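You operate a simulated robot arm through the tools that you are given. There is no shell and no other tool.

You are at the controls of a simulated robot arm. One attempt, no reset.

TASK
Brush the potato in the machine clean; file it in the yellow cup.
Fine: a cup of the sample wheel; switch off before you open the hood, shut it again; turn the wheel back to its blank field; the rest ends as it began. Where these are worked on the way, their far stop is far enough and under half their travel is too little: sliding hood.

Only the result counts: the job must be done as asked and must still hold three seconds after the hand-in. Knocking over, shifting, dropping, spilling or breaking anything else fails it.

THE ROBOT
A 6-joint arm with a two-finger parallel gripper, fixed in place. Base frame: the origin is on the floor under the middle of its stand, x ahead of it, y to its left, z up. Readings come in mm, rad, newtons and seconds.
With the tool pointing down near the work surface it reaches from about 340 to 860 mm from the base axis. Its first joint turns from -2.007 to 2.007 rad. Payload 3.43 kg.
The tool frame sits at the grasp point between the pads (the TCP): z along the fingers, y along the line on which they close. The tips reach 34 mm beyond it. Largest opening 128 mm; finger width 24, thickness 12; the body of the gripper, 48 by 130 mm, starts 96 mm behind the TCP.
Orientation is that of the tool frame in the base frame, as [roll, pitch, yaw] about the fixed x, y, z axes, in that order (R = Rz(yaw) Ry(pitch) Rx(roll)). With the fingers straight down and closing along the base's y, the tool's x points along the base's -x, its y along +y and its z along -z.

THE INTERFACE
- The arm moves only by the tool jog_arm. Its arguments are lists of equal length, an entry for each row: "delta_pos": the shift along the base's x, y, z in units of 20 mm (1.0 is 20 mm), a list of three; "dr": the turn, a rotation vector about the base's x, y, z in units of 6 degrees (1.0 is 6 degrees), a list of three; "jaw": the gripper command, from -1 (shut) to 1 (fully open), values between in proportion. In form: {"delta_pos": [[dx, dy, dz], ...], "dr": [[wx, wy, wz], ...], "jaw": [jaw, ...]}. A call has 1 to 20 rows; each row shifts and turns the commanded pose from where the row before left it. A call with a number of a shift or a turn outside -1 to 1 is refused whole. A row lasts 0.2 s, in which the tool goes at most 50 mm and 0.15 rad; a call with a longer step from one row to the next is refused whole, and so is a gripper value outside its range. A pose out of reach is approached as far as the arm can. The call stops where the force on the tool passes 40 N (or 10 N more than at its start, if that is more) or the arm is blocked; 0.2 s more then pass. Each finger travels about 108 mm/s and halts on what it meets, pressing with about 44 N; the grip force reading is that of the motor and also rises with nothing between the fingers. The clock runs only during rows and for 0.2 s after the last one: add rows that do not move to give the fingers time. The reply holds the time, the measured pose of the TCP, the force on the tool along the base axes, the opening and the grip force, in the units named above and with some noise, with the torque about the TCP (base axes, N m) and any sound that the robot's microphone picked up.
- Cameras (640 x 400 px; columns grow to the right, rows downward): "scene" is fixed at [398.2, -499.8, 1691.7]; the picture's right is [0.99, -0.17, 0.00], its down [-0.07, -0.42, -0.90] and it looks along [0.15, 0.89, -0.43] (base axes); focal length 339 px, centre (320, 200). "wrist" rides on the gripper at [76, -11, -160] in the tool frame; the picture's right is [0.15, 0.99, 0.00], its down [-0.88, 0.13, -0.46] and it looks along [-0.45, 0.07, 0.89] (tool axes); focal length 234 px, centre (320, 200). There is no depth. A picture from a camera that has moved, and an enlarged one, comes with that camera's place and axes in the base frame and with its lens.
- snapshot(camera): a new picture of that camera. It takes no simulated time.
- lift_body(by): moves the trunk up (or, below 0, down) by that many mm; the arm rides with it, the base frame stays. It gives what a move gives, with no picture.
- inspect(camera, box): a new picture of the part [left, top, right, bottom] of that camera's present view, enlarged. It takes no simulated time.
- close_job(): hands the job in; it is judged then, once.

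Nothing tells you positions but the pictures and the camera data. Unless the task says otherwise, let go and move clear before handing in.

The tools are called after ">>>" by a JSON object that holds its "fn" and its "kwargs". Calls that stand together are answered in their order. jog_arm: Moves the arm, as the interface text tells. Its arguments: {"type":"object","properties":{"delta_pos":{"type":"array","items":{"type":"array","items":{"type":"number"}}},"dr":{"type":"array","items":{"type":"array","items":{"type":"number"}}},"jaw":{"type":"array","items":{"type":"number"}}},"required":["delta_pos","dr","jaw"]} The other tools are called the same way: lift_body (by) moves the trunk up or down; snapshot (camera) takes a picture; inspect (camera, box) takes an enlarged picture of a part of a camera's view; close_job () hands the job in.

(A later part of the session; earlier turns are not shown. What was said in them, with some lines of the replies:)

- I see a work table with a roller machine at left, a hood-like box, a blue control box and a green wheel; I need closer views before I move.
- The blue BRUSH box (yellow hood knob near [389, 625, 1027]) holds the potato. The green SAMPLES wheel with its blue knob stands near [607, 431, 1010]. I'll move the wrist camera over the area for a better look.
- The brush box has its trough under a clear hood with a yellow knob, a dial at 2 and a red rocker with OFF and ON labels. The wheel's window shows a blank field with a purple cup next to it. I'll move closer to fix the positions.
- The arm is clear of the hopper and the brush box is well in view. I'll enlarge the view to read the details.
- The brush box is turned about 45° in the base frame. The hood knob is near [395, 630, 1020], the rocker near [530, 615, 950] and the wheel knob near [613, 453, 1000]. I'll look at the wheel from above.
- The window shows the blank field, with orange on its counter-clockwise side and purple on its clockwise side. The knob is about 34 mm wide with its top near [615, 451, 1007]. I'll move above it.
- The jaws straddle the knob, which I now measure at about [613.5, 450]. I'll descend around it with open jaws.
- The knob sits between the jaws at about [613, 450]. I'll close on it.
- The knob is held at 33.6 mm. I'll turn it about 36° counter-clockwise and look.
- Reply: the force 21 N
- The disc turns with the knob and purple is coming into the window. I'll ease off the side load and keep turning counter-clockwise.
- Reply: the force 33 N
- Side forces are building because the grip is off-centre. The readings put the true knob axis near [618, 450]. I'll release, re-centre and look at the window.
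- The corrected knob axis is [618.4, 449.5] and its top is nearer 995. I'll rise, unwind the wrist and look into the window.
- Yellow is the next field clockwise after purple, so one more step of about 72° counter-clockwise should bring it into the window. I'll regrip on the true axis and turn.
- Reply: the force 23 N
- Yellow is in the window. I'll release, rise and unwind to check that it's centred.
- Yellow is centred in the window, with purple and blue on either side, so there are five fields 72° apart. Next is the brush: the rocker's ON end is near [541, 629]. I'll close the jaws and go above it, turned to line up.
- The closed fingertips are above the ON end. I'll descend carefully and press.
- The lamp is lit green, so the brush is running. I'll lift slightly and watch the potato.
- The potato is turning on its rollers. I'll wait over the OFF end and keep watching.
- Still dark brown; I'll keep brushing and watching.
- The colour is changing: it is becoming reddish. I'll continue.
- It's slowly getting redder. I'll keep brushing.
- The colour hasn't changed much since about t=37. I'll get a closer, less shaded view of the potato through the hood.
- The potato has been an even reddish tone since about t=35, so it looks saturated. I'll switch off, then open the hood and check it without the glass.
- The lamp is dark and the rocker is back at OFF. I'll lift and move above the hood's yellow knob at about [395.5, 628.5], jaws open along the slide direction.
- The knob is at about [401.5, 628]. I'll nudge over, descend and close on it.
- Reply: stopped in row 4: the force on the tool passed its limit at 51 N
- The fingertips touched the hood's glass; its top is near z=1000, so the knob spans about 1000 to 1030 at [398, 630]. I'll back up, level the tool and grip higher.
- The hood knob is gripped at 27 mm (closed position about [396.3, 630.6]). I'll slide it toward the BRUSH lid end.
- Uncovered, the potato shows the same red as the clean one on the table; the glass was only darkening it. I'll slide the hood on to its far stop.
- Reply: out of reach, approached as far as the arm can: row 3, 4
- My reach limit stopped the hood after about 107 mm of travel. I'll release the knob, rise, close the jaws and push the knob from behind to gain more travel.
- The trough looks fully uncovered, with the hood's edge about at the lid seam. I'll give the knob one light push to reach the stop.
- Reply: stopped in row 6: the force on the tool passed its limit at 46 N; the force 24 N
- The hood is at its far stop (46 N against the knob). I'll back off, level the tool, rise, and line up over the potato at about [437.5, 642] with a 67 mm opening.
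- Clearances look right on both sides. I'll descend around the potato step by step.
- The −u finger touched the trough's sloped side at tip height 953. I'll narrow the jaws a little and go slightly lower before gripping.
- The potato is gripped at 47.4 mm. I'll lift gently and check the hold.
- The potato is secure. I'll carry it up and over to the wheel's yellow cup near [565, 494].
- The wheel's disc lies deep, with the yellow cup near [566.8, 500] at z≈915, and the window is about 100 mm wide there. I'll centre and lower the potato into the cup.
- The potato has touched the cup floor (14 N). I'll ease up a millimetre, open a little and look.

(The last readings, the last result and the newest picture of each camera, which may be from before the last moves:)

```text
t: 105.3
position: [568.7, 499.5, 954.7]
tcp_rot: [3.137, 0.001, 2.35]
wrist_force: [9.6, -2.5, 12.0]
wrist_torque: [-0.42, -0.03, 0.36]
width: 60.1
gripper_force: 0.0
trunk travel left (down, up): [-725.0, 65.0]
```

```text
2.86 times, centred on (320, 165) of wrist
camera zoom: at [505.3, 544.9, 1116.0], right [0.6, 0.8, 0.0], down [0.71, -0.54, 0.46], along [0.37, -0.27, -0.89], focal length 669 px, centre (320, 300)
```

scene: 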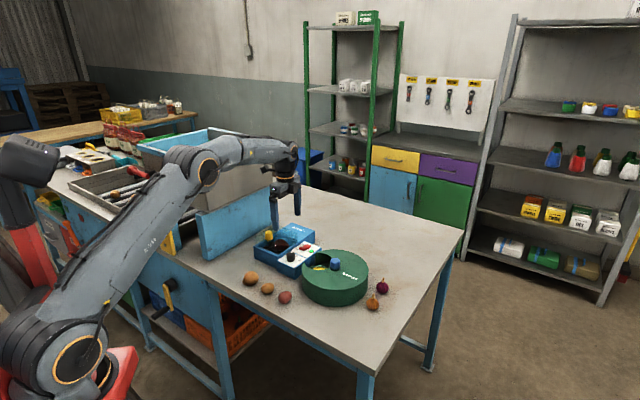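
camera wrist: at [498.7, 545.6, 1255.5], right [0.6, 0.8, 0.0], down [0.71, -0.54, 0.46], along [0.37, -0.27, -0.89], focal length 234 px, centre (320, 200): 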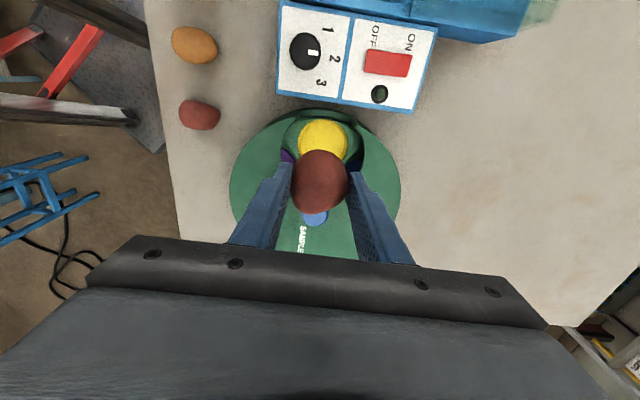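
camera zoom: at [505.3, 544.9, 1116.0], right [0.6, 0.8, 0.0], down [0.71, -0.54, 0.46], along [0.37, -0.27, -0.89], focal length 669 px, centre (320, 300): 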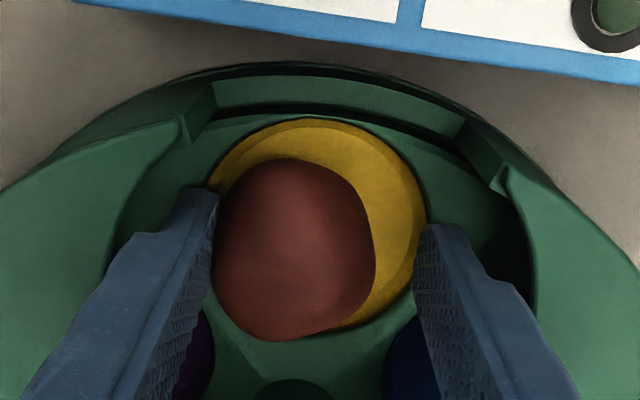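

>>> {"fn": "jog_arm", "kwargs": {"delta_pos": [[0, 0, 0.15], [0, 0, 0], [0, 0, 0.25], [0, 0, 0.5], [0, 0, 1], [0, 0, 1], [0, 0, 1]], "dr": [[0, 0, 0], [0, 0, 0], [0, 0, 0], [0, 0, 0], [0, 0, 0], [0, 0, 0], [0, 0, 0]], "jaw": [-0.02, 0.06, 0.06, 0.06, 0.06, 0.06, 0.06]}}

>>> {"fn": "inspect", "kwargs": {"camera": "wrist", "box": [220, 95, 420, 235]}}

>>> {"fn": "inspect", "kwargs": {"camera": "scene", "box": [290, 200, 390, 290]}}

```text
t: 106.9
position: [567.1, 499.6, 1033.6]
tcp_rot: [3.138, 0.0, 2.348]
wrist_force: [0.8, 0.0, -1.2]
wrist_torque: [0.01, 0.05, 0.02]
width: 67.6
gripper_force: 0.0
trunk travel left (down, up): [-725.0, 65.0]
```

```text
2.86 times, centred on (320, 165) of wrist
camera zoom: at [504.9, 545.0, 1194.0], right [0.6, 0.8, 0.0], down [0.71, -0.54, 0.46], along [0.37, -0.27, -0.89], focal length 669 px, centre (320, 300)
```

zoom: 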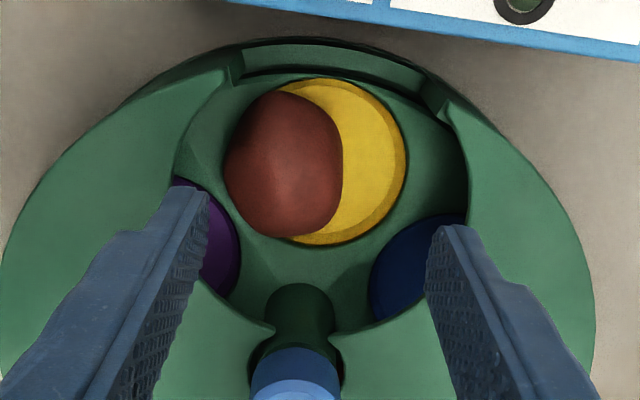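

```text
4.44 times, centred on (340, 245) of scene
camera zoom: at [398.2, -499.8, 1691.7], right [0.99, -0.17, 0.0], down [-0.07, -0.42, -0.9], along [0.15, 0.89, -0.43], focal length 1506 px, centre (231, 0)
```

zoom: 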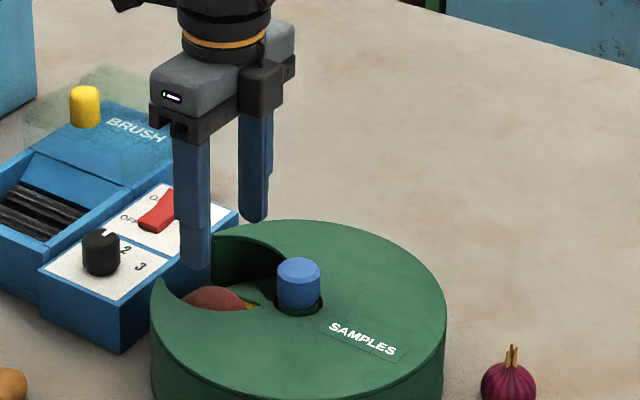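

The potato rests in the yellow cup. Next I'll turn the wheel back to blank (144° clockwise), so I'll move above the wheel knob with the wrist wound counter-clockwise.

>>> {"fn": "jog_arm", "kwargs": {"delta_pos": [[0, 0, 1], [0, 0, 1], [0.4, -0.4, 0.2], [0.4, -0.4, 0], [0.4, -0.4, 0], [0.4, -0.4, 0], [0.4, -0.4, 0], [0.4, -0.4, 0], [0.16, -0.1, 0], [0, 0, 0], [0, 0, 0], [0, 0, 0], [0, 0, 0], [0, 0, 0], [0, 0, 0], [0, 0, 0], [0, 0, 0], [0, 0, 0], [0, 0, 0], [0, 0, 0]], "dr": [[0, 0, 0.978], [0, 0, 0.978], [0, 0, 0.978], [0, 0, 0.978], [0, 0, 0.978], [0, 0, 0.978], [0, 0, 0.978], [0, 0, 0.978], [0, 0, 0.978], [0, 0, 0.978], [0, 0, 0.978], [0, 0, 0.978], [0, 0, 0.978], [0, 0, 0.978], [0, 0, 0.978], [0, 0, 0.978], [0, 0, 0.978], [0, 0, 0.978], [0, 0, 0.978], [0, 0, 0.978]], "jaw": [0.1, 0.2, 0.3, 0.4, 0.5, 0.6, 0.6, 0.6, 0.6, 0.6, 0.6, 0.6, 0.6, 0.6, 0.6, 0.6, 0.6, 0.6, 0.6, 0.6]}}

>>> {"fn": "snapshot", "kwargs": {"camera": "wrist"}}

>>> {"fn": "inspect", "kwargs": {"camera": "wrist", "box": [240, 100, 440, 230]}}

```text
t: 111.1
position: [617.6, 450.1, 1076.5]
tcp_rot: [3.139, -0.001, -1.882]
wrist_force: [-0.3, 0.2, 0.0]
wrist_torque: [0.0, 0.01, 0.0]
width: 102.3
gripper_force: 0.1
trunk travel left (down, up): [-725.0, 65.0]
```

```text
taken
camera wrist: at [605.0, 374.1, 1238.0], right [-0.99, 0.17, 0.0], down [0.15, 0.88, 0.46], along [0.07, 0.45, -0.89], focal length 234 px, centre (320, 200)
```

wrist: 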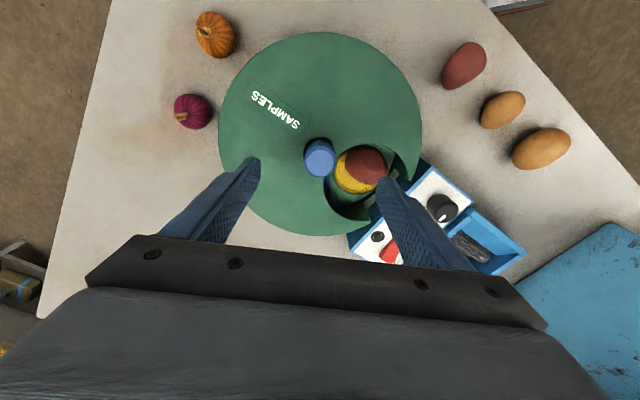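

```text
3.08 times, centred on (340, 165) of wrist
camera zoom: at [605.0, 374.1, 1238.0], right [-0.99, 0.17, 0.0], down [0.15, 0.88, 0.46], along [0.07, 0.45, -0.89], focal length 720 px, centre (258, 308)
```

zoom: 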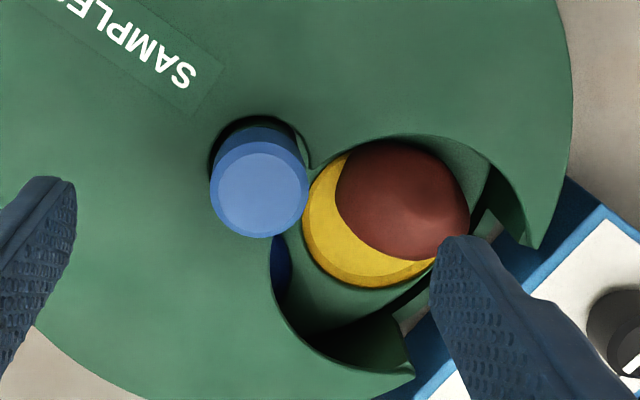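

>>> {"fn": "inspect", "kwargs": {"camera": "wrist", "box": [320, 130, 400, 200]}}

>>> {"fn": "inspect", "kwargs": {"camera": "scene", "box": [300, 240, 360, 285]}}

```text
5.71 times, centred on (360, 165) of wrist
camera zoom: at [605.0, 374.1, 1238.0], right [-0.99, 0.17, 0.0], down [0.15, 0.88, 0.46], along [0.07, 0.45, -0.89], focal length 1338 px, centre (91, 400)
```

zoom: 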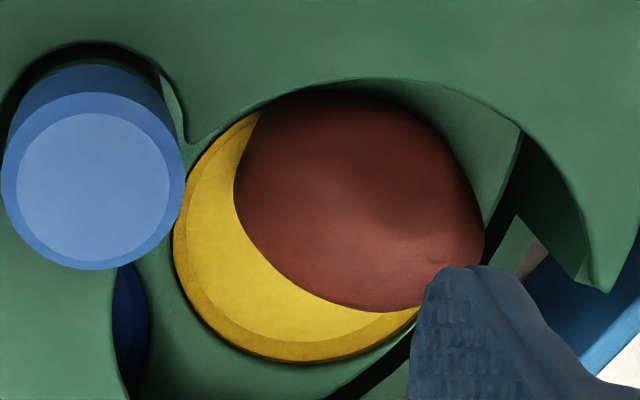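

```text
8.89 times, centred on (330, 262) of scene
camera zoom: at [398.2, -499.8, 1691.7], right [0.99, -0.17, 0.0], down [-0.07, -0.42, -0.9], along [0.15, 0.89, -0.43], focal length 3013 px, centre (231, -356)
```

zoom: 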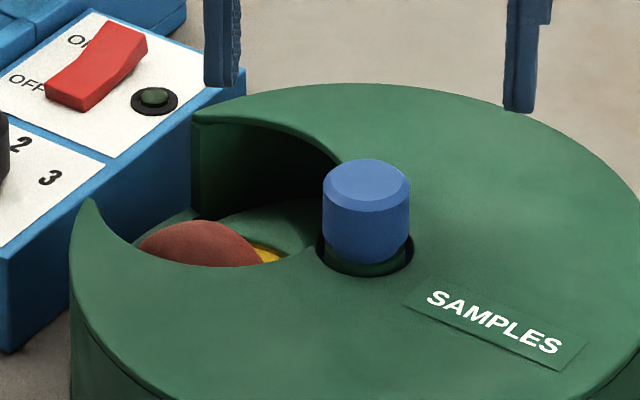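

The potato lies inside the yellow cup, its top below the lid level. I'll descend on the knob, grip it and start turning slowly clockwise.

>>> {"fn": "jog_arm", "kwargs": {"delta_pos": [[0.02, 0, -0.9], [0, 0, -0.9], [0, 0, -0.9], [0, 0, -0.85], [0, 0, 0], [0, 0, 0], [0, 0, 0], [0, 0, 0]], "dr": [[0, 0, 0], [0, 0, 0], [0, 0, 0], [0, 0, 0], [0, 0, 0], [0, 0, 0], [0, 0, 0], [0, 0, 0]], "jaw": [0.6, 0.6, 0.6, 0.6, 0.2, -0.2, -0.6, -1]}}

>>> {"fn": "jog_arm", "kwargs": {"delta_pos": [[0, 0, 0], [0, 0, 0], [0, 0, 0], [0, 0, 0], [0, 0, 0], [0, 0, 0]], "dr": [[0, 0, -0.2], [0, 0, -0.4], [0, 0, -0.5], [0, 0, -0.5], [0, 0, -0.4], [0, 0, -0.2]], "jaw": [-1, -1, -1, -1, -1, -1]}}

>>> {"fn": "inspect", "kwargs": {"camera": "wrist", "box": [240, 100, 440, 230]}}

>>> {"fn": "inspect", "kwargs": {"camera": "scene", "box": [300, 240, 360, 285]}}

```text
t: 112.9
position: [617.9, 449.9, 1006.4]
tcp_rot: [3.137, -0.001, -1.886]
wrist_force: [-8.3, -0.3, -0.5]
wrist_torque: [-0.37, -0.33, -0.01]
width: 33.9
gripper_force: 44.7
trunk travel left (down, up): [-725.0, 65.0]
```

```text
t: 114.3
position: [616.2, 450.0, 1006.9]
tcp_rot: [3.14, -0.002, -2.116]
wrist_force: [-14.3, -0.3, 0.6]
wrist_torque: [-0.56, -0.15, 0.01]
width: 33.6
gripper_force: 45.0
trunk travel left (down, up): [-725.0, 65.0]
```

```text
3.08 times, centred on (340, 165) of wrist
camera zoom: at [587.5, 379.1, 1167.0], right [-0.92, 0.39, 0.0], down [0.35, 0.82, 0.46], along [0.17, 0.42, -0.89], focal length 720 px, centre (258, 308)
```

zoom: 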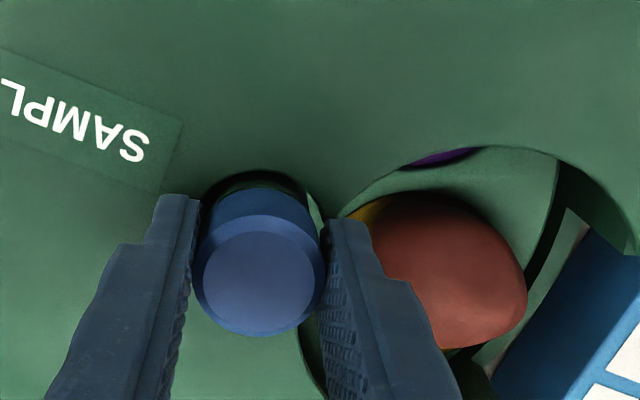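

```text
8.89 times, centred on (330, 262) of scene
camera zoom: at [398.2, -499.8, 1691.7], right [0.99, -0.17, 0.0], down [-0.07, -0.42, -0.9], along [0.15, 0.89, -0.43], focal length 3013 px, centre (231, -356)
```

zoom: 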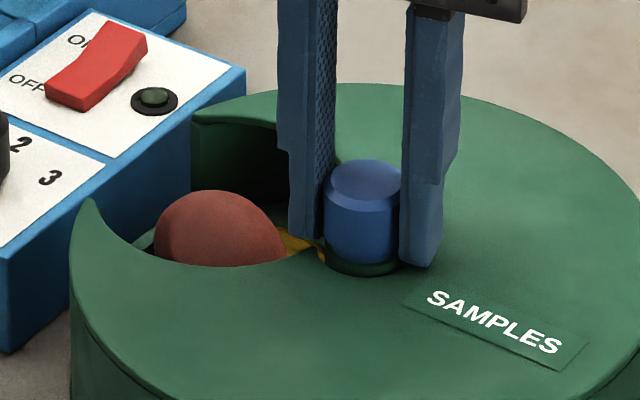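

>>> {"fn": "jog_arm", "kwargs": {"delta_pos": [[-0.05, 0, 0], [0, 0, 0], [0, 0, 0], [0, 0, 0], [0, 0, 0], [0, 0, 0], [0, 0, 0], [0, 0, 0]], "dr": [[0, 0, -0.2], [0, 0, -0.4], [0, 0, -0.4], [0, 0, -0.4], [0, 0, -0.4], [0, 0, -0.4], [0, 0, -0.4], [0, 0, -0.2]], "jaw": [-1, -1, -1, -1, -1, -1, -1, -1]}}

>>> {"fn": "inspect", "kwargs": {"camera": "wrist", "box": [240, 100, 440, 230]}}

>>> {"fn": "inspect", "kwargs": {"camera": "scene", "box": [300, 240, 360, 285]}}

```text
t: 116.1
position: [618.6, 449.8, 1005.3]
tcp_rot: [3.137, 0.0, -2.411]
wrist_force: [-4.1, 2.5, -1.3]
wrist_torque: [-0.23, -0.32, 0.01]
width: 33.7
gripper_force: 44.9
trunk travel left (down, up): [-725.0, 65.0]
```

```text
3.08 times, centred on (340, 165) of wrist
camera zoom: at [568.2, 390.6, 1167.0], right [-0.77, 0.64, 0.0], down [0.57, 0.68, 0.46], along [0.29, 0.35, -0.89], focal length 720 px, centre (258, 308)
```

zoom: 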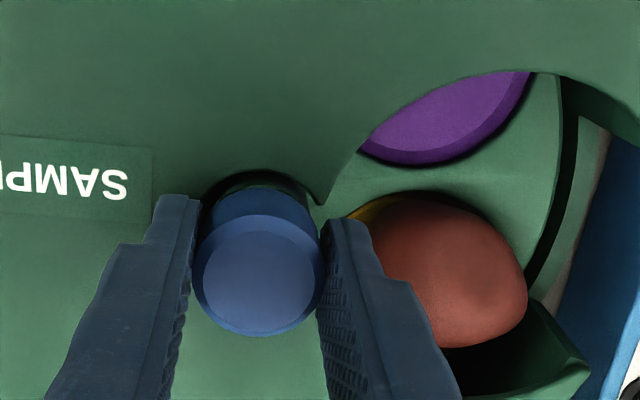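

```text
8.89 times, centred on (330, 262) of scene
camera zoom: at [398.2, -499.8, 1691.7], right [0.99, -0.17, 0.0], down [-0.07, -0.42, -0.9], along [0.15, 0.89, -0.43], focal length 3013 px, centre (231, -356)
```

zoom: 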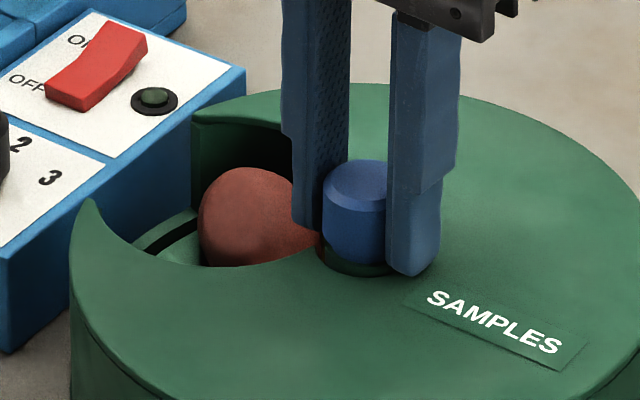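

>>> {"fn": "jog_arm", "kwargs": {"delta_pos": [[0, 0, 0], [0, 0, 0], [0, 0, 0], [0, 0, 0], [0, 0, 0]], "dr": [[0, 0, -0.3], [0, 0, -0.4], [0, 0, -0.4], [0, 0, -0.4], [0, 0, -0.3]], "jaw": [-1, -1, -1, -1, -1]}}

>>> {"fn": "inspect", "kwargs": {"camera": "wrist", "box": [240, 100, 440, 230]}}

>>> {"fn": "inspect", "kwargs": {"camera": "scene", "box": [300, 240, 360, 285]}}

```text
t: 117.3
position: [618.1, 449.6, 1005.8]
tcp_rot: [3.138, 0.0, -2.598]
wrist_force: [-2.4, 1.2, -0.9]
wrist_torque: [-0.74, 0.4, -0.01]
width: 33.3
gripper_force: 44.8
trunk travel left (down, up): [-725.0, 65.0]
```

```text
3.08 times, centred on (340, 165) of wrist
camera zoom: at [557.9, 400.7, 1167.0], right [-0.64, 0.77, 0.0], down [0.69, 0.57, 0.46], along [0.35, 0.29, -0.89], focal length 720 px, centre (258, 308)
```

zoom: 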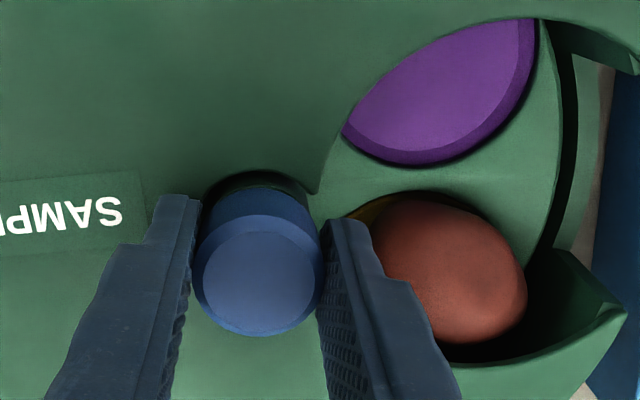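

```text
8.89 times, centred on (330, 262) of scene
camera zoom: at [398.2, -499.8, 1691.7], right [0.99, -0.17, 0.0], down [-0.07, -0.42, -0.9], along [0.15, 0.89, -0.43], focal length 3013 px, centre (231, -356)
```

zoom: 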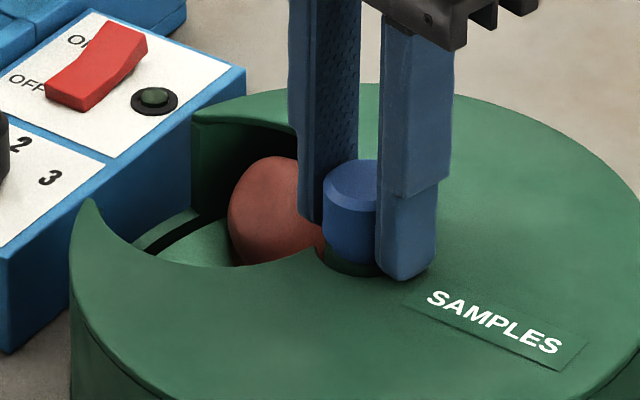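

>>> {"fn": "jog_arm", "kwargs": {"delta_pos": [[0, 0, 0], [0, 0, 0], [0, 0, 0], [0, 0, 0], [0, 0, 0]], "dr": [[0, 0, -0.3], [0, 0, -0.3], [0, 0, -0.3], [0, 0, -0.3], [0, 0, -0.3]], "jaw": [-1, -1, -1, -1, -1]}}

>>> {"fn": "inspect", "kwargs": {"camera": "wrist", "box": [240, 100, 440, 230]}}

>>> {"fn": "inspect", "kwargs": {"camera": "scene", "box": [300, 240, 360, 285]}}

```text
t: 118.5
position: [617.9, 450.2, 1007.2]
tcp_rot: [3.138, 0.001, -2.757]
wrist_force: [-3.2, -0.2, 0.6]
wrist_torque: [-0.53, -0.11, 0.01]
width: 33.7
gripper_force: 45.0
trunk travel left (down, up): [-725.0, 65.0]
```

```text
3.08 times, centred on (340, 165) of wrist
camera zoom: at [550.9, 410.5, 1166.9], right [-0.51, 0.86, 0.0], down [0.77, 0.45, 0.46], along [0.39, 0.23, -0.89], focal length 720 px, centre (258, 308)
```

zoom: 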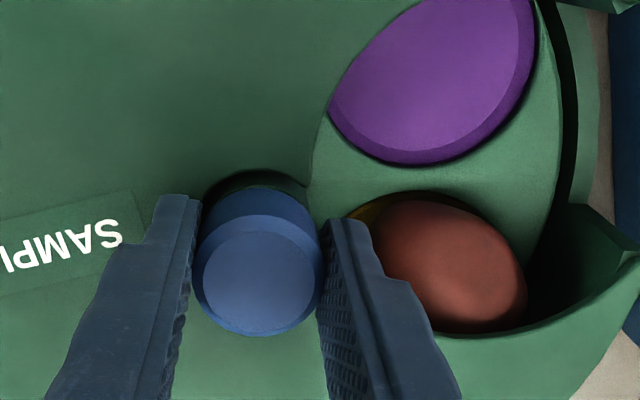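

```text
8.89 times, centred on (330, 262) of scene
camera zoom: at [398.2, -499.8, 1691.7], right [0.99, -0.17, 0.0], down [-0.07, -0.42, -0.9], along [0.15, 0.89, -0.43], focal length 3013 px, centre (231, -356)
```

zoom: 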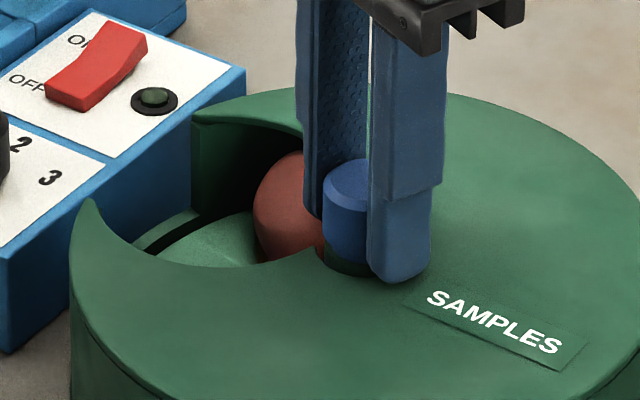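

The potato's leading side is passing under the lid cleanly. I'll continue in small steps.

>>> {"fn": "jog_arm", "kwargs": {"delta_pos": [[0, 0, 0], [0, 0, 0], [0, 0, 0], [0, 0, 0], [0, 0, 0]], "dr": [[0, 0, -0.3], [0, 0, -0.3], [0, 0, -0.3], [0, 0, -0.3], [0, 0, -0.3]], "jaw": [-1, -1, -1, -1, -1]}}

>>> {"fn": "inspect", "kwargs": {"camera": "wrist", "box": [240, 100, 440, 230]}}

>>> {"fn": "inspect", "kwargs": {"camera": "scene", "box": [300, 240, 360, 285]}}

```text
t: 119.7
position: [616.6, 450.1, 1004.4]
tcp_rot: [3.14, 0.0, -2.914]
wrist_force: [-1.8, -0.3, 0.0]
wrist_torque: [-0.5, -0.18, -0.01]
width: 33.5
gripper_force: 45.2
trunk travel left (down, up): [-725.0, 65.0]
```

```text
3.08 times, centred on (340, 165) of wrist
camera zoom: at [545.6, 421.2, 1166.9], right [-0.37, 0.93, 0.0], down [0.83, 0.33, 0.46], along [0.42, 0.17, -0.89], focal length 720 px, centre (258, 308)
```

zoom: 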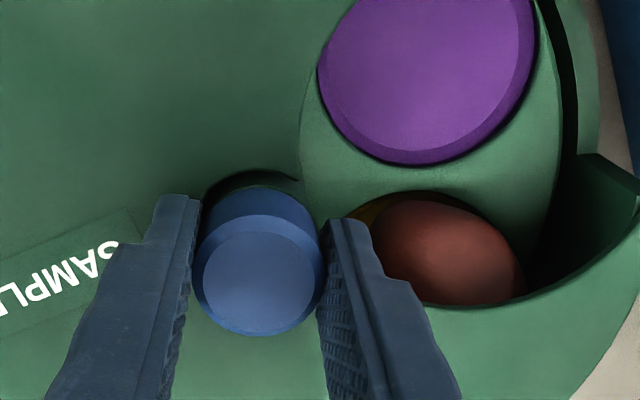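

```text
8.89 times, centred on (330, 262) of scene
camera zoom: at [398.2, -499.8, 1691.7], right [0.99, -0.17, 0.0], down [-0.07, -0.42, -0.9], along [0.15, 0.89, -0.43], focal length 3013 px, centre (231, -356)
```

zoom: 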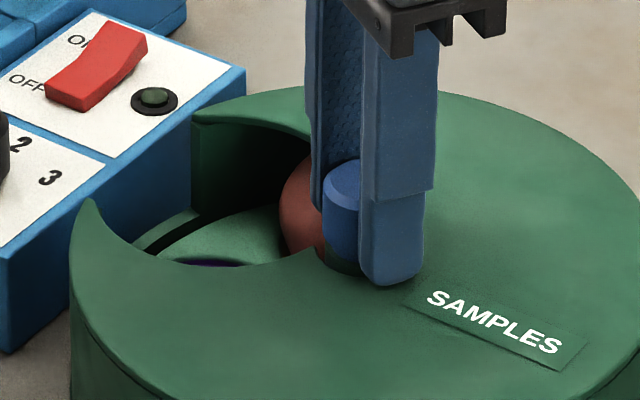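

>>> {"fn": "jog_arm", "kwargs": {"delta_pos": [[0, 0, 0], [0, 0, 0], [0, 0, 0], [0, 0, 0], [0, 0, 0], [0, 0, 0], [0, 0, 0]], "dr": [[0, 0, -0.3], [0, 0, -0.35], [0, 0, -0.35], [0, 0, -0.35], [0, 0, -0.35], [0, 0, -0.35], [0, 0, -0.3]], "jaw": [-1, -1, -1, -1, -1, -1, -1]}}

>>> {"fn": "inspect", "kwargs": {"camera": "wrist", "box": [240, 100, 440, 230]}}

>>> {"fn": "inspect", "kwargs": {"camera": "scene", "box": [300, 240, 360, 285]}}

```text
t: 121.3
position: [618.2, 450.2, 1005.9]
tcp_rot: [3.138, -0.001, 3.124]
wrist_force: [-1.0, 0.7, 2.8]
wrist_torque: [-0.52, -0.24, 0.04]
width: 33.8
gripper_force: 45.2
trunk travel left (down, up): [-725.0, 65.0]
```

```text
3.08 times, centred on (340, 165) of wrist
camera zoom: at [540.7, 439.3, 1166.9], right [-0.13, 0.99, 0.0], down [0.88, 0.11, 0.46], along [0.45, 0.06, -0.89], focal length 720 px, centre (258, 308)
```

zoom: 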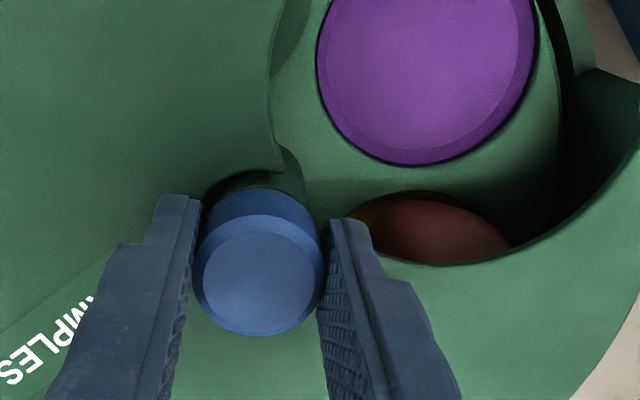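

```text
8.89 times, centred on (330, 262) of scene
camera zoom: at [398.2, -499.8, 1691.7], right [0.99, -0.17, 0.0], down [-0.07, -0.42, -0.9], along [0.15, 0.89, -0.43], focal length 3013 px, centre (231, -356)
```

zoom: 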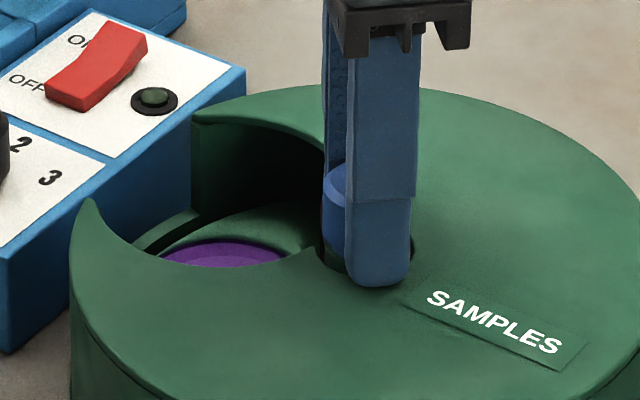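

The potato has gone under the lid in place and purple is in the window. I'll turn the second 72°.

>>> {"fn": "jog_arm", "kwargs": {"delta_pos": [[0, 0, 0], [0, 0, 0], [0, 0, 0], [0, 0, 0], [0, 0, 0], [0, 0, 0], [0, 0, 0], [0, 0, 0], [0, 0, 0], [0, 0, 0], [0, 0, 0], [0, 0, 0], [0, 0, 0], [0, 0, 0], [0, 0, 0], [0, 0, 0], [0, 0, 0], [0, 0, 0], [0, 0, 0]], "dr": [[0, 0, -0.3], [0, 0, -0.5], [0, 0, -0.6], [0, 0, -0.6], [0, 0, -0.6], [0, 0, -0.6], [0, 0, -0.6], [0, 0, -0.6], [0, 0, -0.6], [0, 0, -0.6], [0, 0, -0.6], [0, 0, -0.6], [0, 0, -0.6], [0, 0, -0.6], [0, 0, -0.6], [0, 0, -0.6], [0, 0, -0.6], [0, 0, -0.5], [0, 0, -0.3]], "jaw": [-1, -1, -1, -1, -1, -1, -1, -1, -1, -1, -1, -1, -1, -1, -1, -1, -1, -1, -1]}}

>>> {"fn": "inspect", "kwargs": {"camera": "wrist", "box": [240, 100, 440, 230]}}

>>> {"fn": "inspect", "kwargs": {"camera": "scene", "box": [300, 240, 360, 285]}}

```text
t: 125.3
position: [618.2, 450.5, 1007.3]
tcp_rot: [3.139, -0.001, 2.014]
wrist_force: [1.4, -0.5, 8.7]
wrist_torque: [-0.36, 0.58, -0.03]
width: 33.4
gripper_force: 45.0
trunk travel left (down, up): [-725.0, 65.0]
```

```text
3.08 times, centred on (340, 165) of wrist
camera zoom: at [573.4, 513.1, 1166.9], right [0.83, 0.56, 0.0], down [0.49, -0.74, 0.46], along [0.26, -0.38, -0.89], focal length 720 px, centre (258, 308)
```

zoom: 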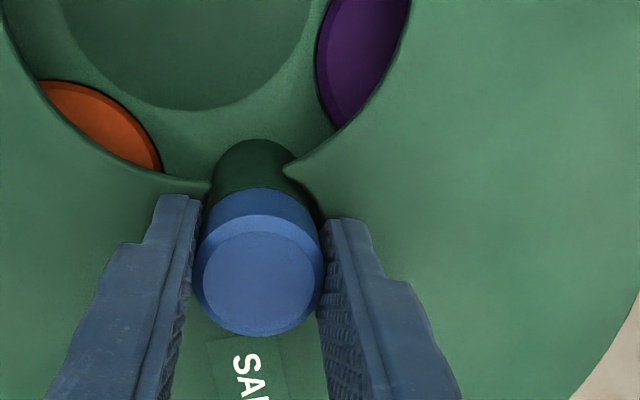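

```text
8.89 times, centred on (330, 262) of scene
camera zoom: at [398.2, -499.8, 1691.7], right [0.99, -0.17, 0.0], down [-0.07, -0.42, -0.9], along [0.15, 0.89, -0.43], focal length 3013 px, centre (231, -356)
```

zoom: 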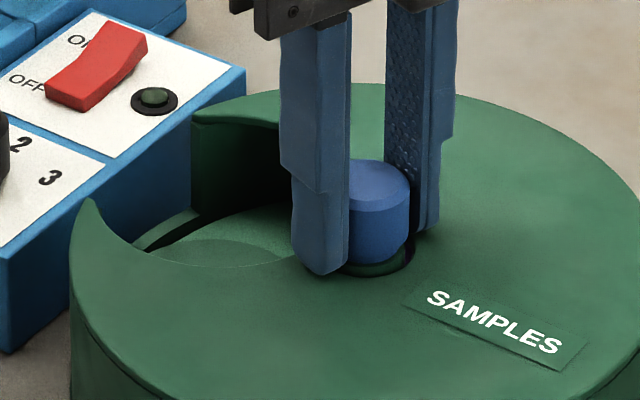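

About 136.5° has been turned back and blank is nearly centred. I'll release and compare with the starting view from the same camera pose.

>>> {"fn": "jog_arm", "kwargs": {"delta_pos": [[0, 0, 0], [0, 0, 0], [0, 0, 1], [0, 0, 1], [0, 0, 1], [0.5, -0.1, 1], [0.5, -0.1, 1], [0.5, -0.1, 1], [0.5, -0.15, 0.35], [0, 0, 0], [0, 0, 0], [0, 0, 0]], "dr": [[0, 0, 0], [0, 0, 0], [0, 0, 0], [0, 0, 0.9], [0, 0, 1], [0, 0, 1], [0, 0, 1], [0, 0, 1], [0, 0, 1], [0, 0, 1], [0, 0, 1], [0, 0, 1]], "jaw": [-0.2, 0.2, 1, 1, 1, 1, 1, 1, 1, 1, 1, 1]}}

>>> {"fn": "jog_arm", "kwargs": {"delta_pos": [[0, 0, 0], [0, 0, 0]], "dr": [[0, 0, 1], [0, 0, 0.87]], "jaw": [1, 1]}}

>>> {"fn": "inspect", "kwargs": {"camera": "wrist", "box": [230, 0, 430, 200]}}

>>> {"fn": "inspect", "kwargs": {"camera": "wrist", "box": [310, 20, 430, 130]}}

```text
t: 127.9
position: [657.6, 440.8, 1133.9]
tcp_rot: [3.14, 0.001, 2.947]
wrist_force: [0.1, 0.3, 0.2]
wrist_torque: [0.02, -0.02, -0.01]
width: 128.0
gripper_force: 0.0
trunk travel left (down, up): [-725.0, 65.0]
```

```text
t: 128.5
position: [658.3, 441.7, 1131.9]
tcp_rot: [3.138, -0.002, -3.139]
wrist_force: [0.0, 0.6, -0.5]
wrist_torque: [-0.01, 0.0, 0.05]
width: 128.2
gripper_force: 0.1
trunk travel left (down, up): [-725.0, 65.0]
```

```text
2.00 times, centred on (330, 100) of wrist
camera zoom: at [581.2, 428.6, 1293.6], right [-0.15, 0.99, 0.0], down [0.88, 0.13, 0.46], along [0.45, 0.07, -0.89], focal length 468 px, centre (300, 400)
```

zoom: 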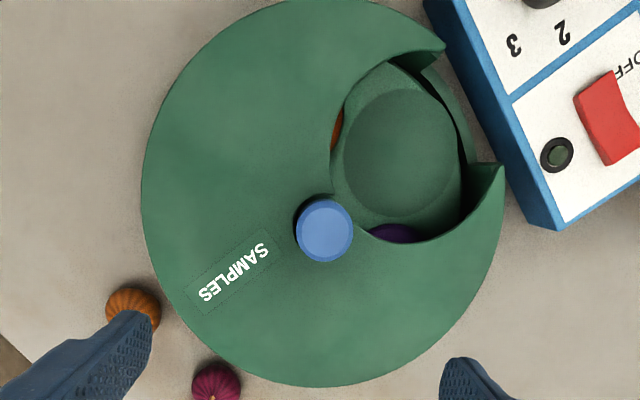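

```text
3.64 times, centred on (370, 75) of wrist
camera zoom: at [581.2, 428.6, 1293.6], right [-0.15, 0.99, 0.0], down [0.88, 0.13, 0.46], along [0.45, 0.07, -0.89], focal length 852 px, centre (138, 654)
```

zoom: 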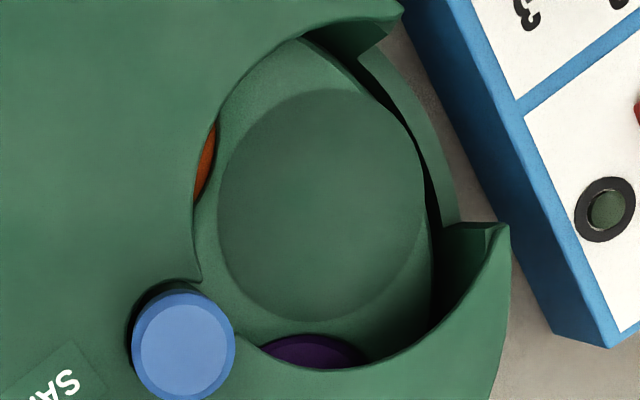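

The window now matches the starting view, so blank is restored and the potato sits in yellow under the lid. Next I'll close the hood, going to its knob near [473, 707].

>>> {"fn": "jog_arm", "kwargs": {"delta_pos": [[-0.754, 0.977, 0], [-0.754, 0.977, 0], [-0.754, 0.977, 0], [-0.754, 0.977, 0], [-0.754, 0.977, 0], [-0.754, 0.977, 0], [-0.754, 0.977, 0], [-0.754, 0.977, 0], [-0.754, 0.977, 0], [-0.754, 0.977, 0], [-0.754, 0.977, 0], [-0.754, 0.977, 0], [-0.754, 0.977, 0], [0, 0, -0.9], [0, 0, -0.9]], "dr": [[0, 0, -0.585], [0, 0, -0.585], [0, 0, -0.585], [0, 0, -0.585], [0, 0, -0.585], [0, 0, -0.585], [0, 0, -0.585], [0, 0, -0.585], [0, 0, -0.585], [0, 0, -0.585], [0, 0, -0.585], [0, 0, -0.585], [0, 0, -0.585], [0, 0, 0], [0, 0, 0]], "jaw": [1, 1, 1, 1, 1, 1, 1, 1, 1, 1, 1, 1, 1, 1, 1]}}

>>> {"fn": "snapshot", "kwargs": {"camera": "wrist"}}

>>> {"fn": "inspect", "kwargs": {"camera": "scene", "box": [230, 160, 350, 260]}}

```text
t: 131.7
position: [462.0, 694.6, 1096.6]
tcp_rot: [3.139, 0.001, 2.344]
wrist_force: [0.7, 0.0, 0.5]
wrist_torque: [-0.01, -0.02, 0.0]
width: 128.0
gripper_force: 0.0
trunk travel left (down, up): [-725.0, 65.0]
```

```text
taken
camera wrist: at [399.2, 740.1, 1257.5], right [0.6, 0.8, 0.0], down [0.71, -0.54, 0.46], along [0.37, -0.27, -0.89], focal length 234 px, centre (320, 200)
```

wrist: 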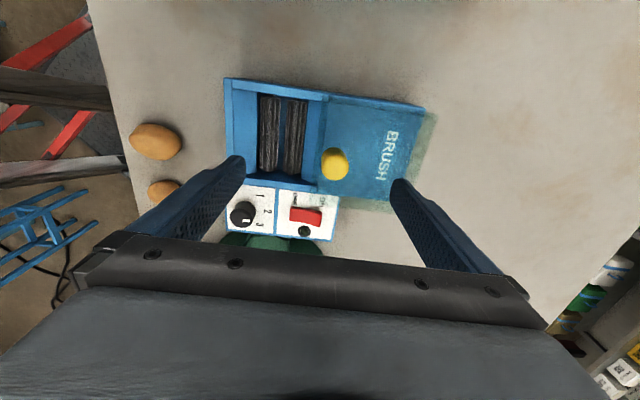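

```text
4.00 times, centred on (290, 210) of scene
camera zoom: at [398.2, -499.8, 1691.7], right [0.99, -0.17, 0.0], down [-0.07, -0.42, -0.9], along [0.15, 0.89, -0.43], focal length 1356 px, centre (440, 160)
```

zoom: 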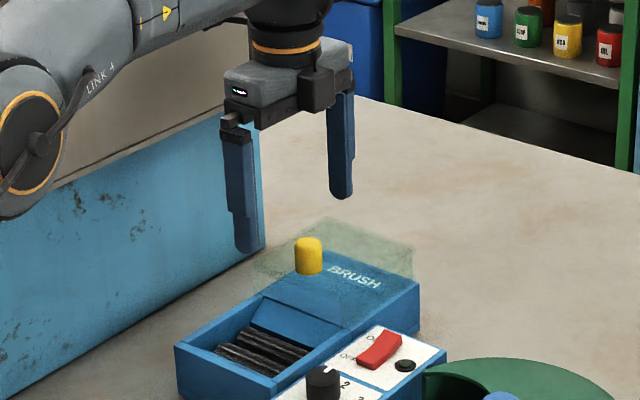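

The knob lies within the open jaws, about 15 mm toward the far finger. I'll descend and close, which starts drawing the hood back.

>>> {"fn": "jog_arm", "kwargs": {"delta_pos": [[-0.1, 0.1, -1], [0, 0, -1], [0, 0, -0.62], [0, 0, 0], [0, 0, 0], [0, 0, 0], [0, 0, 0], [0, 0, 0], [0, 0, 0]], "dr": [[0, 0, 0], [0, 0, 0], [0, 0, 0], [0, 0, 0], [0, 0, 0], [0, 0, 0], [0, 0, 0], [0, 0, 0], [0, 0, 0]], "jaw": [1, 1, 1, 0.6, 0.2, -0.1, -0.4, -0.7, -1]}}

>>> {"fn": "inspect", "kwargs": {"camera": "wrist", "box": [220, 70, 460, 230]}}

>>> {"fn": "inspect", "kwargs": {"camera": "scene", "box": [230, 160, 350, 260]}}

```text
t: 133.7
position: [459.9, 696.5, 1043.9]
tcp_rot: [3.137, -0.001, 2.348]
wrist_force: [-0.1, -0.4, 1.4]
wrist_torque: [-0.33, 0.3, 0.07]
width: 27.1
gripper_force: 45.0
trunk travel left (down, up): [-725.0, 65.0]
```

```text
2.50 times, centred on (340, 150) of wrist
camera zoom: at [397.6, 742.3, 1204.8], right [0.6, 0.8, 0.0], down [0.71, -0.54, 0.46], along [0.37, -0.27, -0.89], focal length 585 px, centre (270, 325)
```

zoom: 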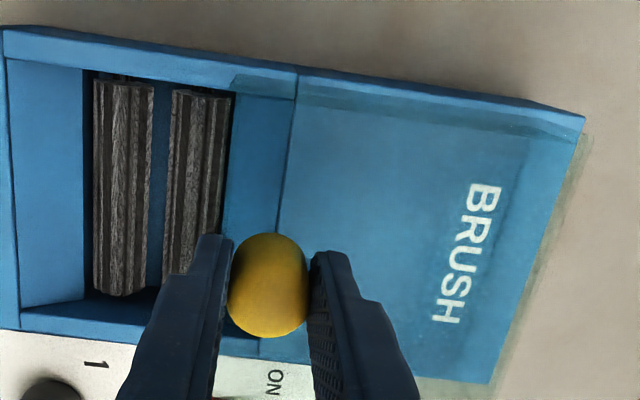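

```text
4.00 times, centred on (290, 210) of scene
camera zoom: at [398.2, -499.8, 1691.7], right [0.99, -0.17, 0.0], down [-0.07, -0.42, -0.9], along [0.15, 0.89, -0.43], focal length 1356 px, centre (440, 160)
```

zoom: 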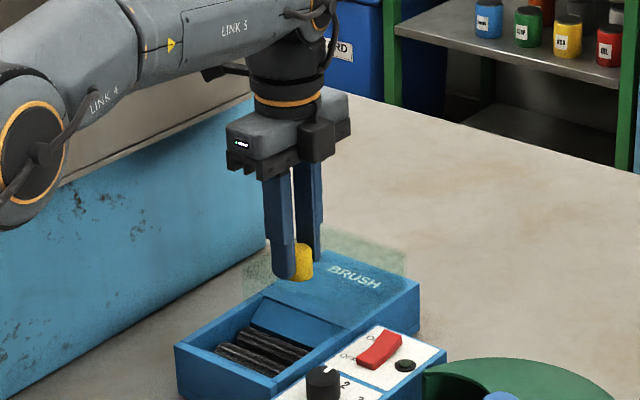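

>>> {"fn": "jog_arm", "kwargs": {"delta_pos": [[-0.498, -0.492, 0], [-0.498, -0.492, 0], [-0.498, -0.492, 0], [-0.498, -0.492, 0], [-0.498, -0.492, 0], [-0.498, -0.492, 0]], "dr": [[0, 0, 0], [0, 0, 0], [0, 0, 0], [0, 0, 0], [0, 0, 0], [0, 0, 0]], "jaw": [-1, -1, -1, -1, -1, -1]}}

```text
t: 135.1
position: [401.4, 638.1, 1044.0]
tcp_rot: [3.14, 0.0, 2.346]
wrist_force: [5.2, -6.0, -5.7]
wrist_torque: [-0.19, 0.13, 0.01]
width: 26.9
gripper_force: 45.1
trunk travel left (down, up): [-725.0, 65.0]
```

>>> {"fn": "jog_arm", "kwargs": {"delta_pos": [[-0.077, -0.135, 0], [-0.107, -0.105, 0], [-0.107, -0.105, 0]], "dr": [[0, 0, 0], [0, 0, 0], [0, 0, 0]], "jaw": [-1, -1, -1]}}

```text
t: 135.9
position: [393.9, 630.7, 1043.9]
tcp_rot: [3.139, -0.001, 2.345]
wrist_force: [7.2, -4.1, -10.6]
wrist_torque: [-0.59, -0.1, 0.12]
width: 27.3
gripper_force: 45.0
trunk travel left (down, up): [-725.0, 65.0]
```

>>> {"fn": "jog_arm", "kwargs": {"delta_pos": [[-0.071, -0.07, 0.02], [-0.071, -0.07, 0.02]], "dr": [[0, 0, 0], [0, 0, 0]], "jaw": [-1, -1]}}

>>> {"fn": "inspect", "kwargs": {"camera": "wrist", "box": [220, 90, 440, 230]}}

>>> {"fn": "inspect", "kwargs": {"camera": "scene", "box": [230, 180, 330, 260]}}

```text
t: 136.5
position: [393.7, 630.7, 1044.0]
tcp_rot: [3.137, -0.001, 2.345]
wrist_force: [24.5, 17.8, -19.7]
wrist_torque: [-0.16, -0.35, 0.23]
width: 26.9
gripper_force: 44.6
trunk travel left (down, up): [-725.0, 65.0]
```

```text
2.86 times, centred on (330, 160) of wrist
camera zoom: at [331.3, 675.9, 1204.9], right [0.6, 0.8, 0.01], down [0.71, -0.54, 0.46], along [0.37, -0.27, -0.89], focal length 669 px, centre (291, 314)
```

zoom: 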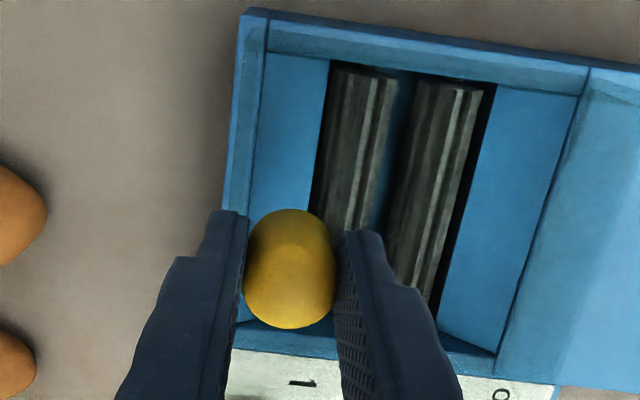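

```text
5.00 times, centred on (280, 220) of scene
camera zoom: at [398.2, -499.8, 1691.7], right [0.99, -0.17, 0.0], down [-0.07, -0.42, -0.9], along [0.15, 0.89, -0.43], focal length 1695 px, centre (520, 100)
```

zoom: 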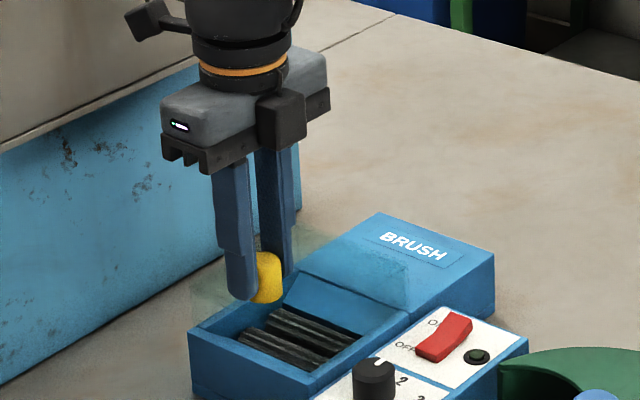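

The hood is against its closed stop (about 30 N along the slide) and the knob is where it started. I'll release and rise.

>>> {"fn": "jog_arm", "kwargs": {"delta_pos": [[0, 0, 0], [0, 0, 0], [0, 0, 0.5], [0, 0, 1], [0, 0, 1], [0, 0, 1], [0.6, -0.2, 1], [0.6, -0.2, 0.5]], "dr": [[0, 0, 0], [0, 0, 0], [0, 0, 0], [0, 0, 0], [0, 0, 0], [0, 0, 0], [0, 0, 0], [0, 0, 0]], "jaw": [-0.2, 0.2, 0.2, 0.5, 1, 1, 1, 1]}}

>>> {"fn": "snapshot", "kwargs": {"camera": "wrist"}}

>>> {"fn": "inspect", "kwargs": {"camera": "scene", "box": [230, 190, 410, 320]}}

>>> {"fn": "inspect", "kwargs": {"camera": "wrist", "box": [220, 70, 460, 230]}}

```text
t: 138.3
position: [415.7, 619.6, 1145.5]
tcp_rot: [3.139, 0.001, 2.346]
wrist_force: [-0.2, 0.7, 0.8]
wrist_torque: [-0.02, -0.04, 0.02]
width: 128.2
gripper_force: 0.1
trunk travel left (down, up): [-725.0, 65.0]
```

```text
taken
camera wrist: at [352.7, 665.0, 1306.2], right [0.6, 0.8, 0.0], down [0.71, -0.54, 0.46], along [0.37, -0.27, -0.89], focal length 234 px, centre (320, 200)
```

wrist: 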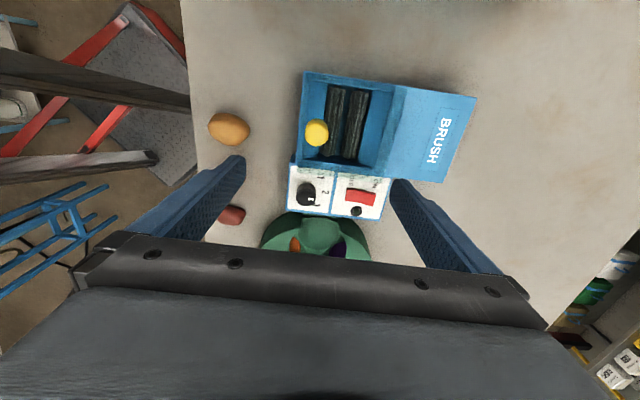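

```text
3.08 times, centred on (320, 255) of scene
camera zoom: at [398.2, -499.8, 1691.7], right [0.99, -0.17, 0.0], down [-0.07, -0.42, -0.9], along [0.15, 0.89, -0.43], focal length 1043 px, centre (320, 31)
```

zoom: 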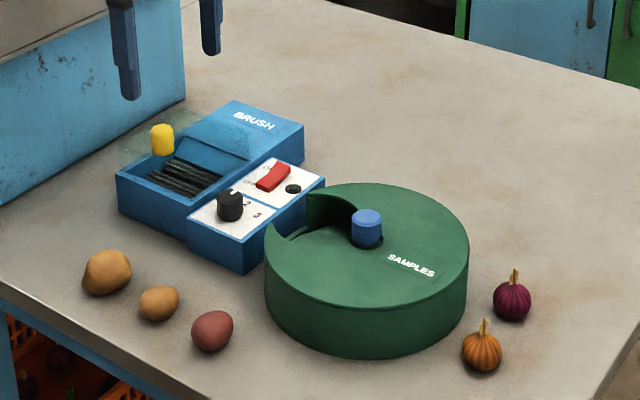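

```text
2.50 times, centred on (340, 150) of wrist
camera zoom: at [352.7, 665.0, 1306.2], right [0.6, 0.8, 0.0], down [0.71, -0.54, 0.46], along [0.37, -0.27, -0.89], focal length 585 px, centre (270, 325)
```

zoom: 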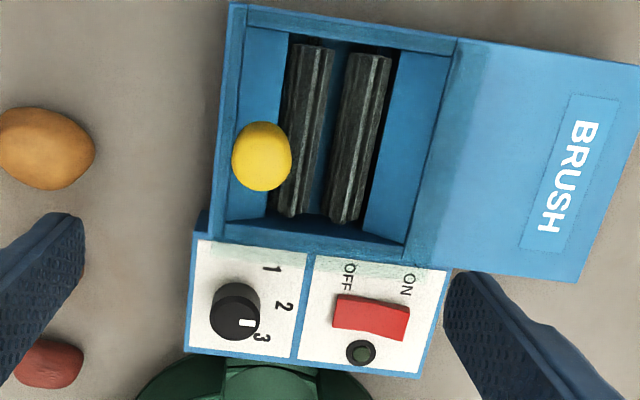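

Hood shut, lamp dark, rocker OFF, dial unchanged, blank field in the window and the produce all in place. I'll lift the arm clear and take a final look.

>>> {"fn": "jog_arm", "kwargs": {"delta_pos": [[0, 0, 1], [0, 0, 1], [0, 0, 1], [0, 0, 1], [0, 0, 1], [0, 0, 1], [0, -0.8, 1], [0, -0.8, 1], [0, -0.8, 0], [0, -0.8, 0], [0, -0.8, 0], [0, 0, 0]], "dr": [[0, 0, 0], [0, 0, 0], [0, 0, 0], [0, 0, 0], [0, 0, 0], [0, 0, 0], [0, 0, 0], [0, 0, 0], [0, 0, 0], [0, 0, 0], [0, 0, 0], [0, 0, 0]], "jaw": [1, 1, 1, 1, 1, 1, 1, 1, 1, 1, 1, 1]}}

>>> {"fn": "snapshot", "kwargs": {"camera": "scene"}}

>>> {"fn": "inspect", "kwargs": {"camera": "scene", "box": [220, 200, 420, 325]}}

>>> {"fn": "snapshot", "kwargs": {"camera": "wrist"}}

```text
t: 140.9
position: [415.4, 541.4, 1305.6]
tcp_rot: [3.137, 0.0, 2.346]
wrist_force: [0.3, 0.6, 0.7]
wrist_torque: [0.01, -0.01, -0.02]
width: 127.9
gripper_force: 0.1
trunk travel left (down, up): [-725.0, 65.0]
```

```text
taken
```

scene: 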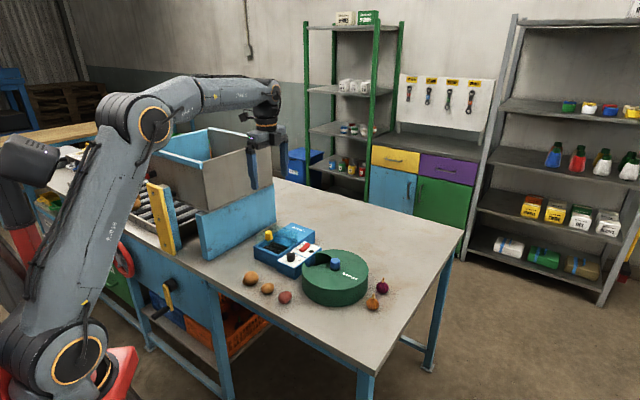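

```text
3.20 times, centred on (320, 262) of scene
camera zoom: at [398.2, -499.8, 1691.7], right [0.99, -0.17, 0.0], down [-0.07, -0.42, -0.9], along [0.15, 0.89, -0.43], focal length 1085 px, centre (320, 0)
```

zoom: 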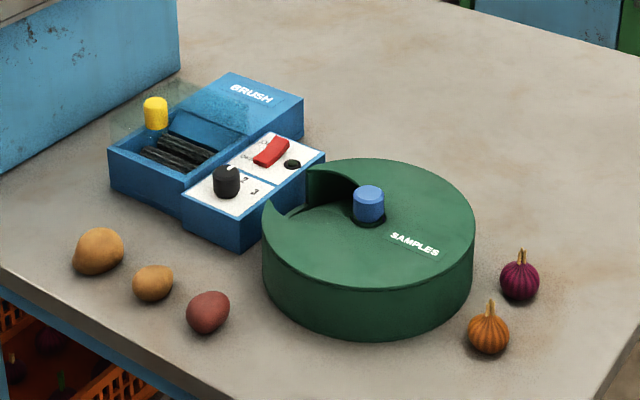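

```text
taken
camera wrist: at [352.6, 585.9, 1465.8], right [0.6, 0.8, 0.0], down [0.71, -0.54, 0.46], along [0.37, -0.27, -0.89], focal length 234 px, centre (320, 200)
```

wrist: 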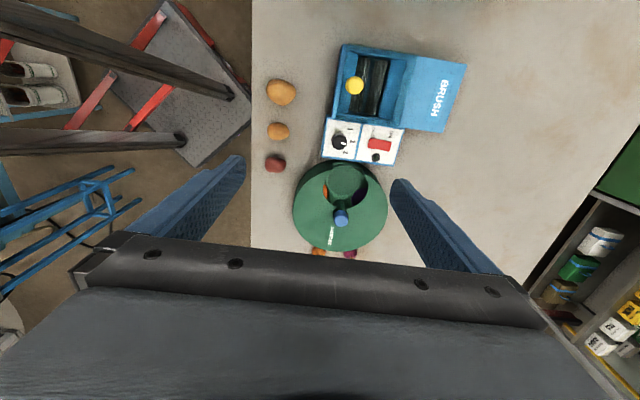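

The final picture matches the start except that the trough is empty: hood shut, switch off, blank field showing, and the brushed potato in the yellow cup under the lid, where I last saw it before it turned out of view. I'm handing in.

>>> {"fn": "close_job", "kwargs": {}}

```text
The job is handed in.
```

I brushed the potato, put it in the yellow cup and handed the job in; I don't have the verdict.

- **Brushing:** I ran the brush for about 50 s with the dial left as it was. With the hood open, the potato showed the same red as the clean one on the table. I switched off before opening the hood.
- **Filing:** I turned the wheel to yellow, set the potato in that cup and turned the wheel back to the blank field. The potato rests slightly off-centre in the cup. It stayed in place as the cup went under the lid, but I couldn't see it after that.
- **Contact:** My fingertips bumped the glass hood once (51 N) while I was reaching for its knob. Nothing shifted or broke that I could see.
- **End state:** The hood is shut against its stop and the switch is off with the lamp dark. The window looks the same as at the start, and the loose vegetables are where they were. The arm is clear of everything.
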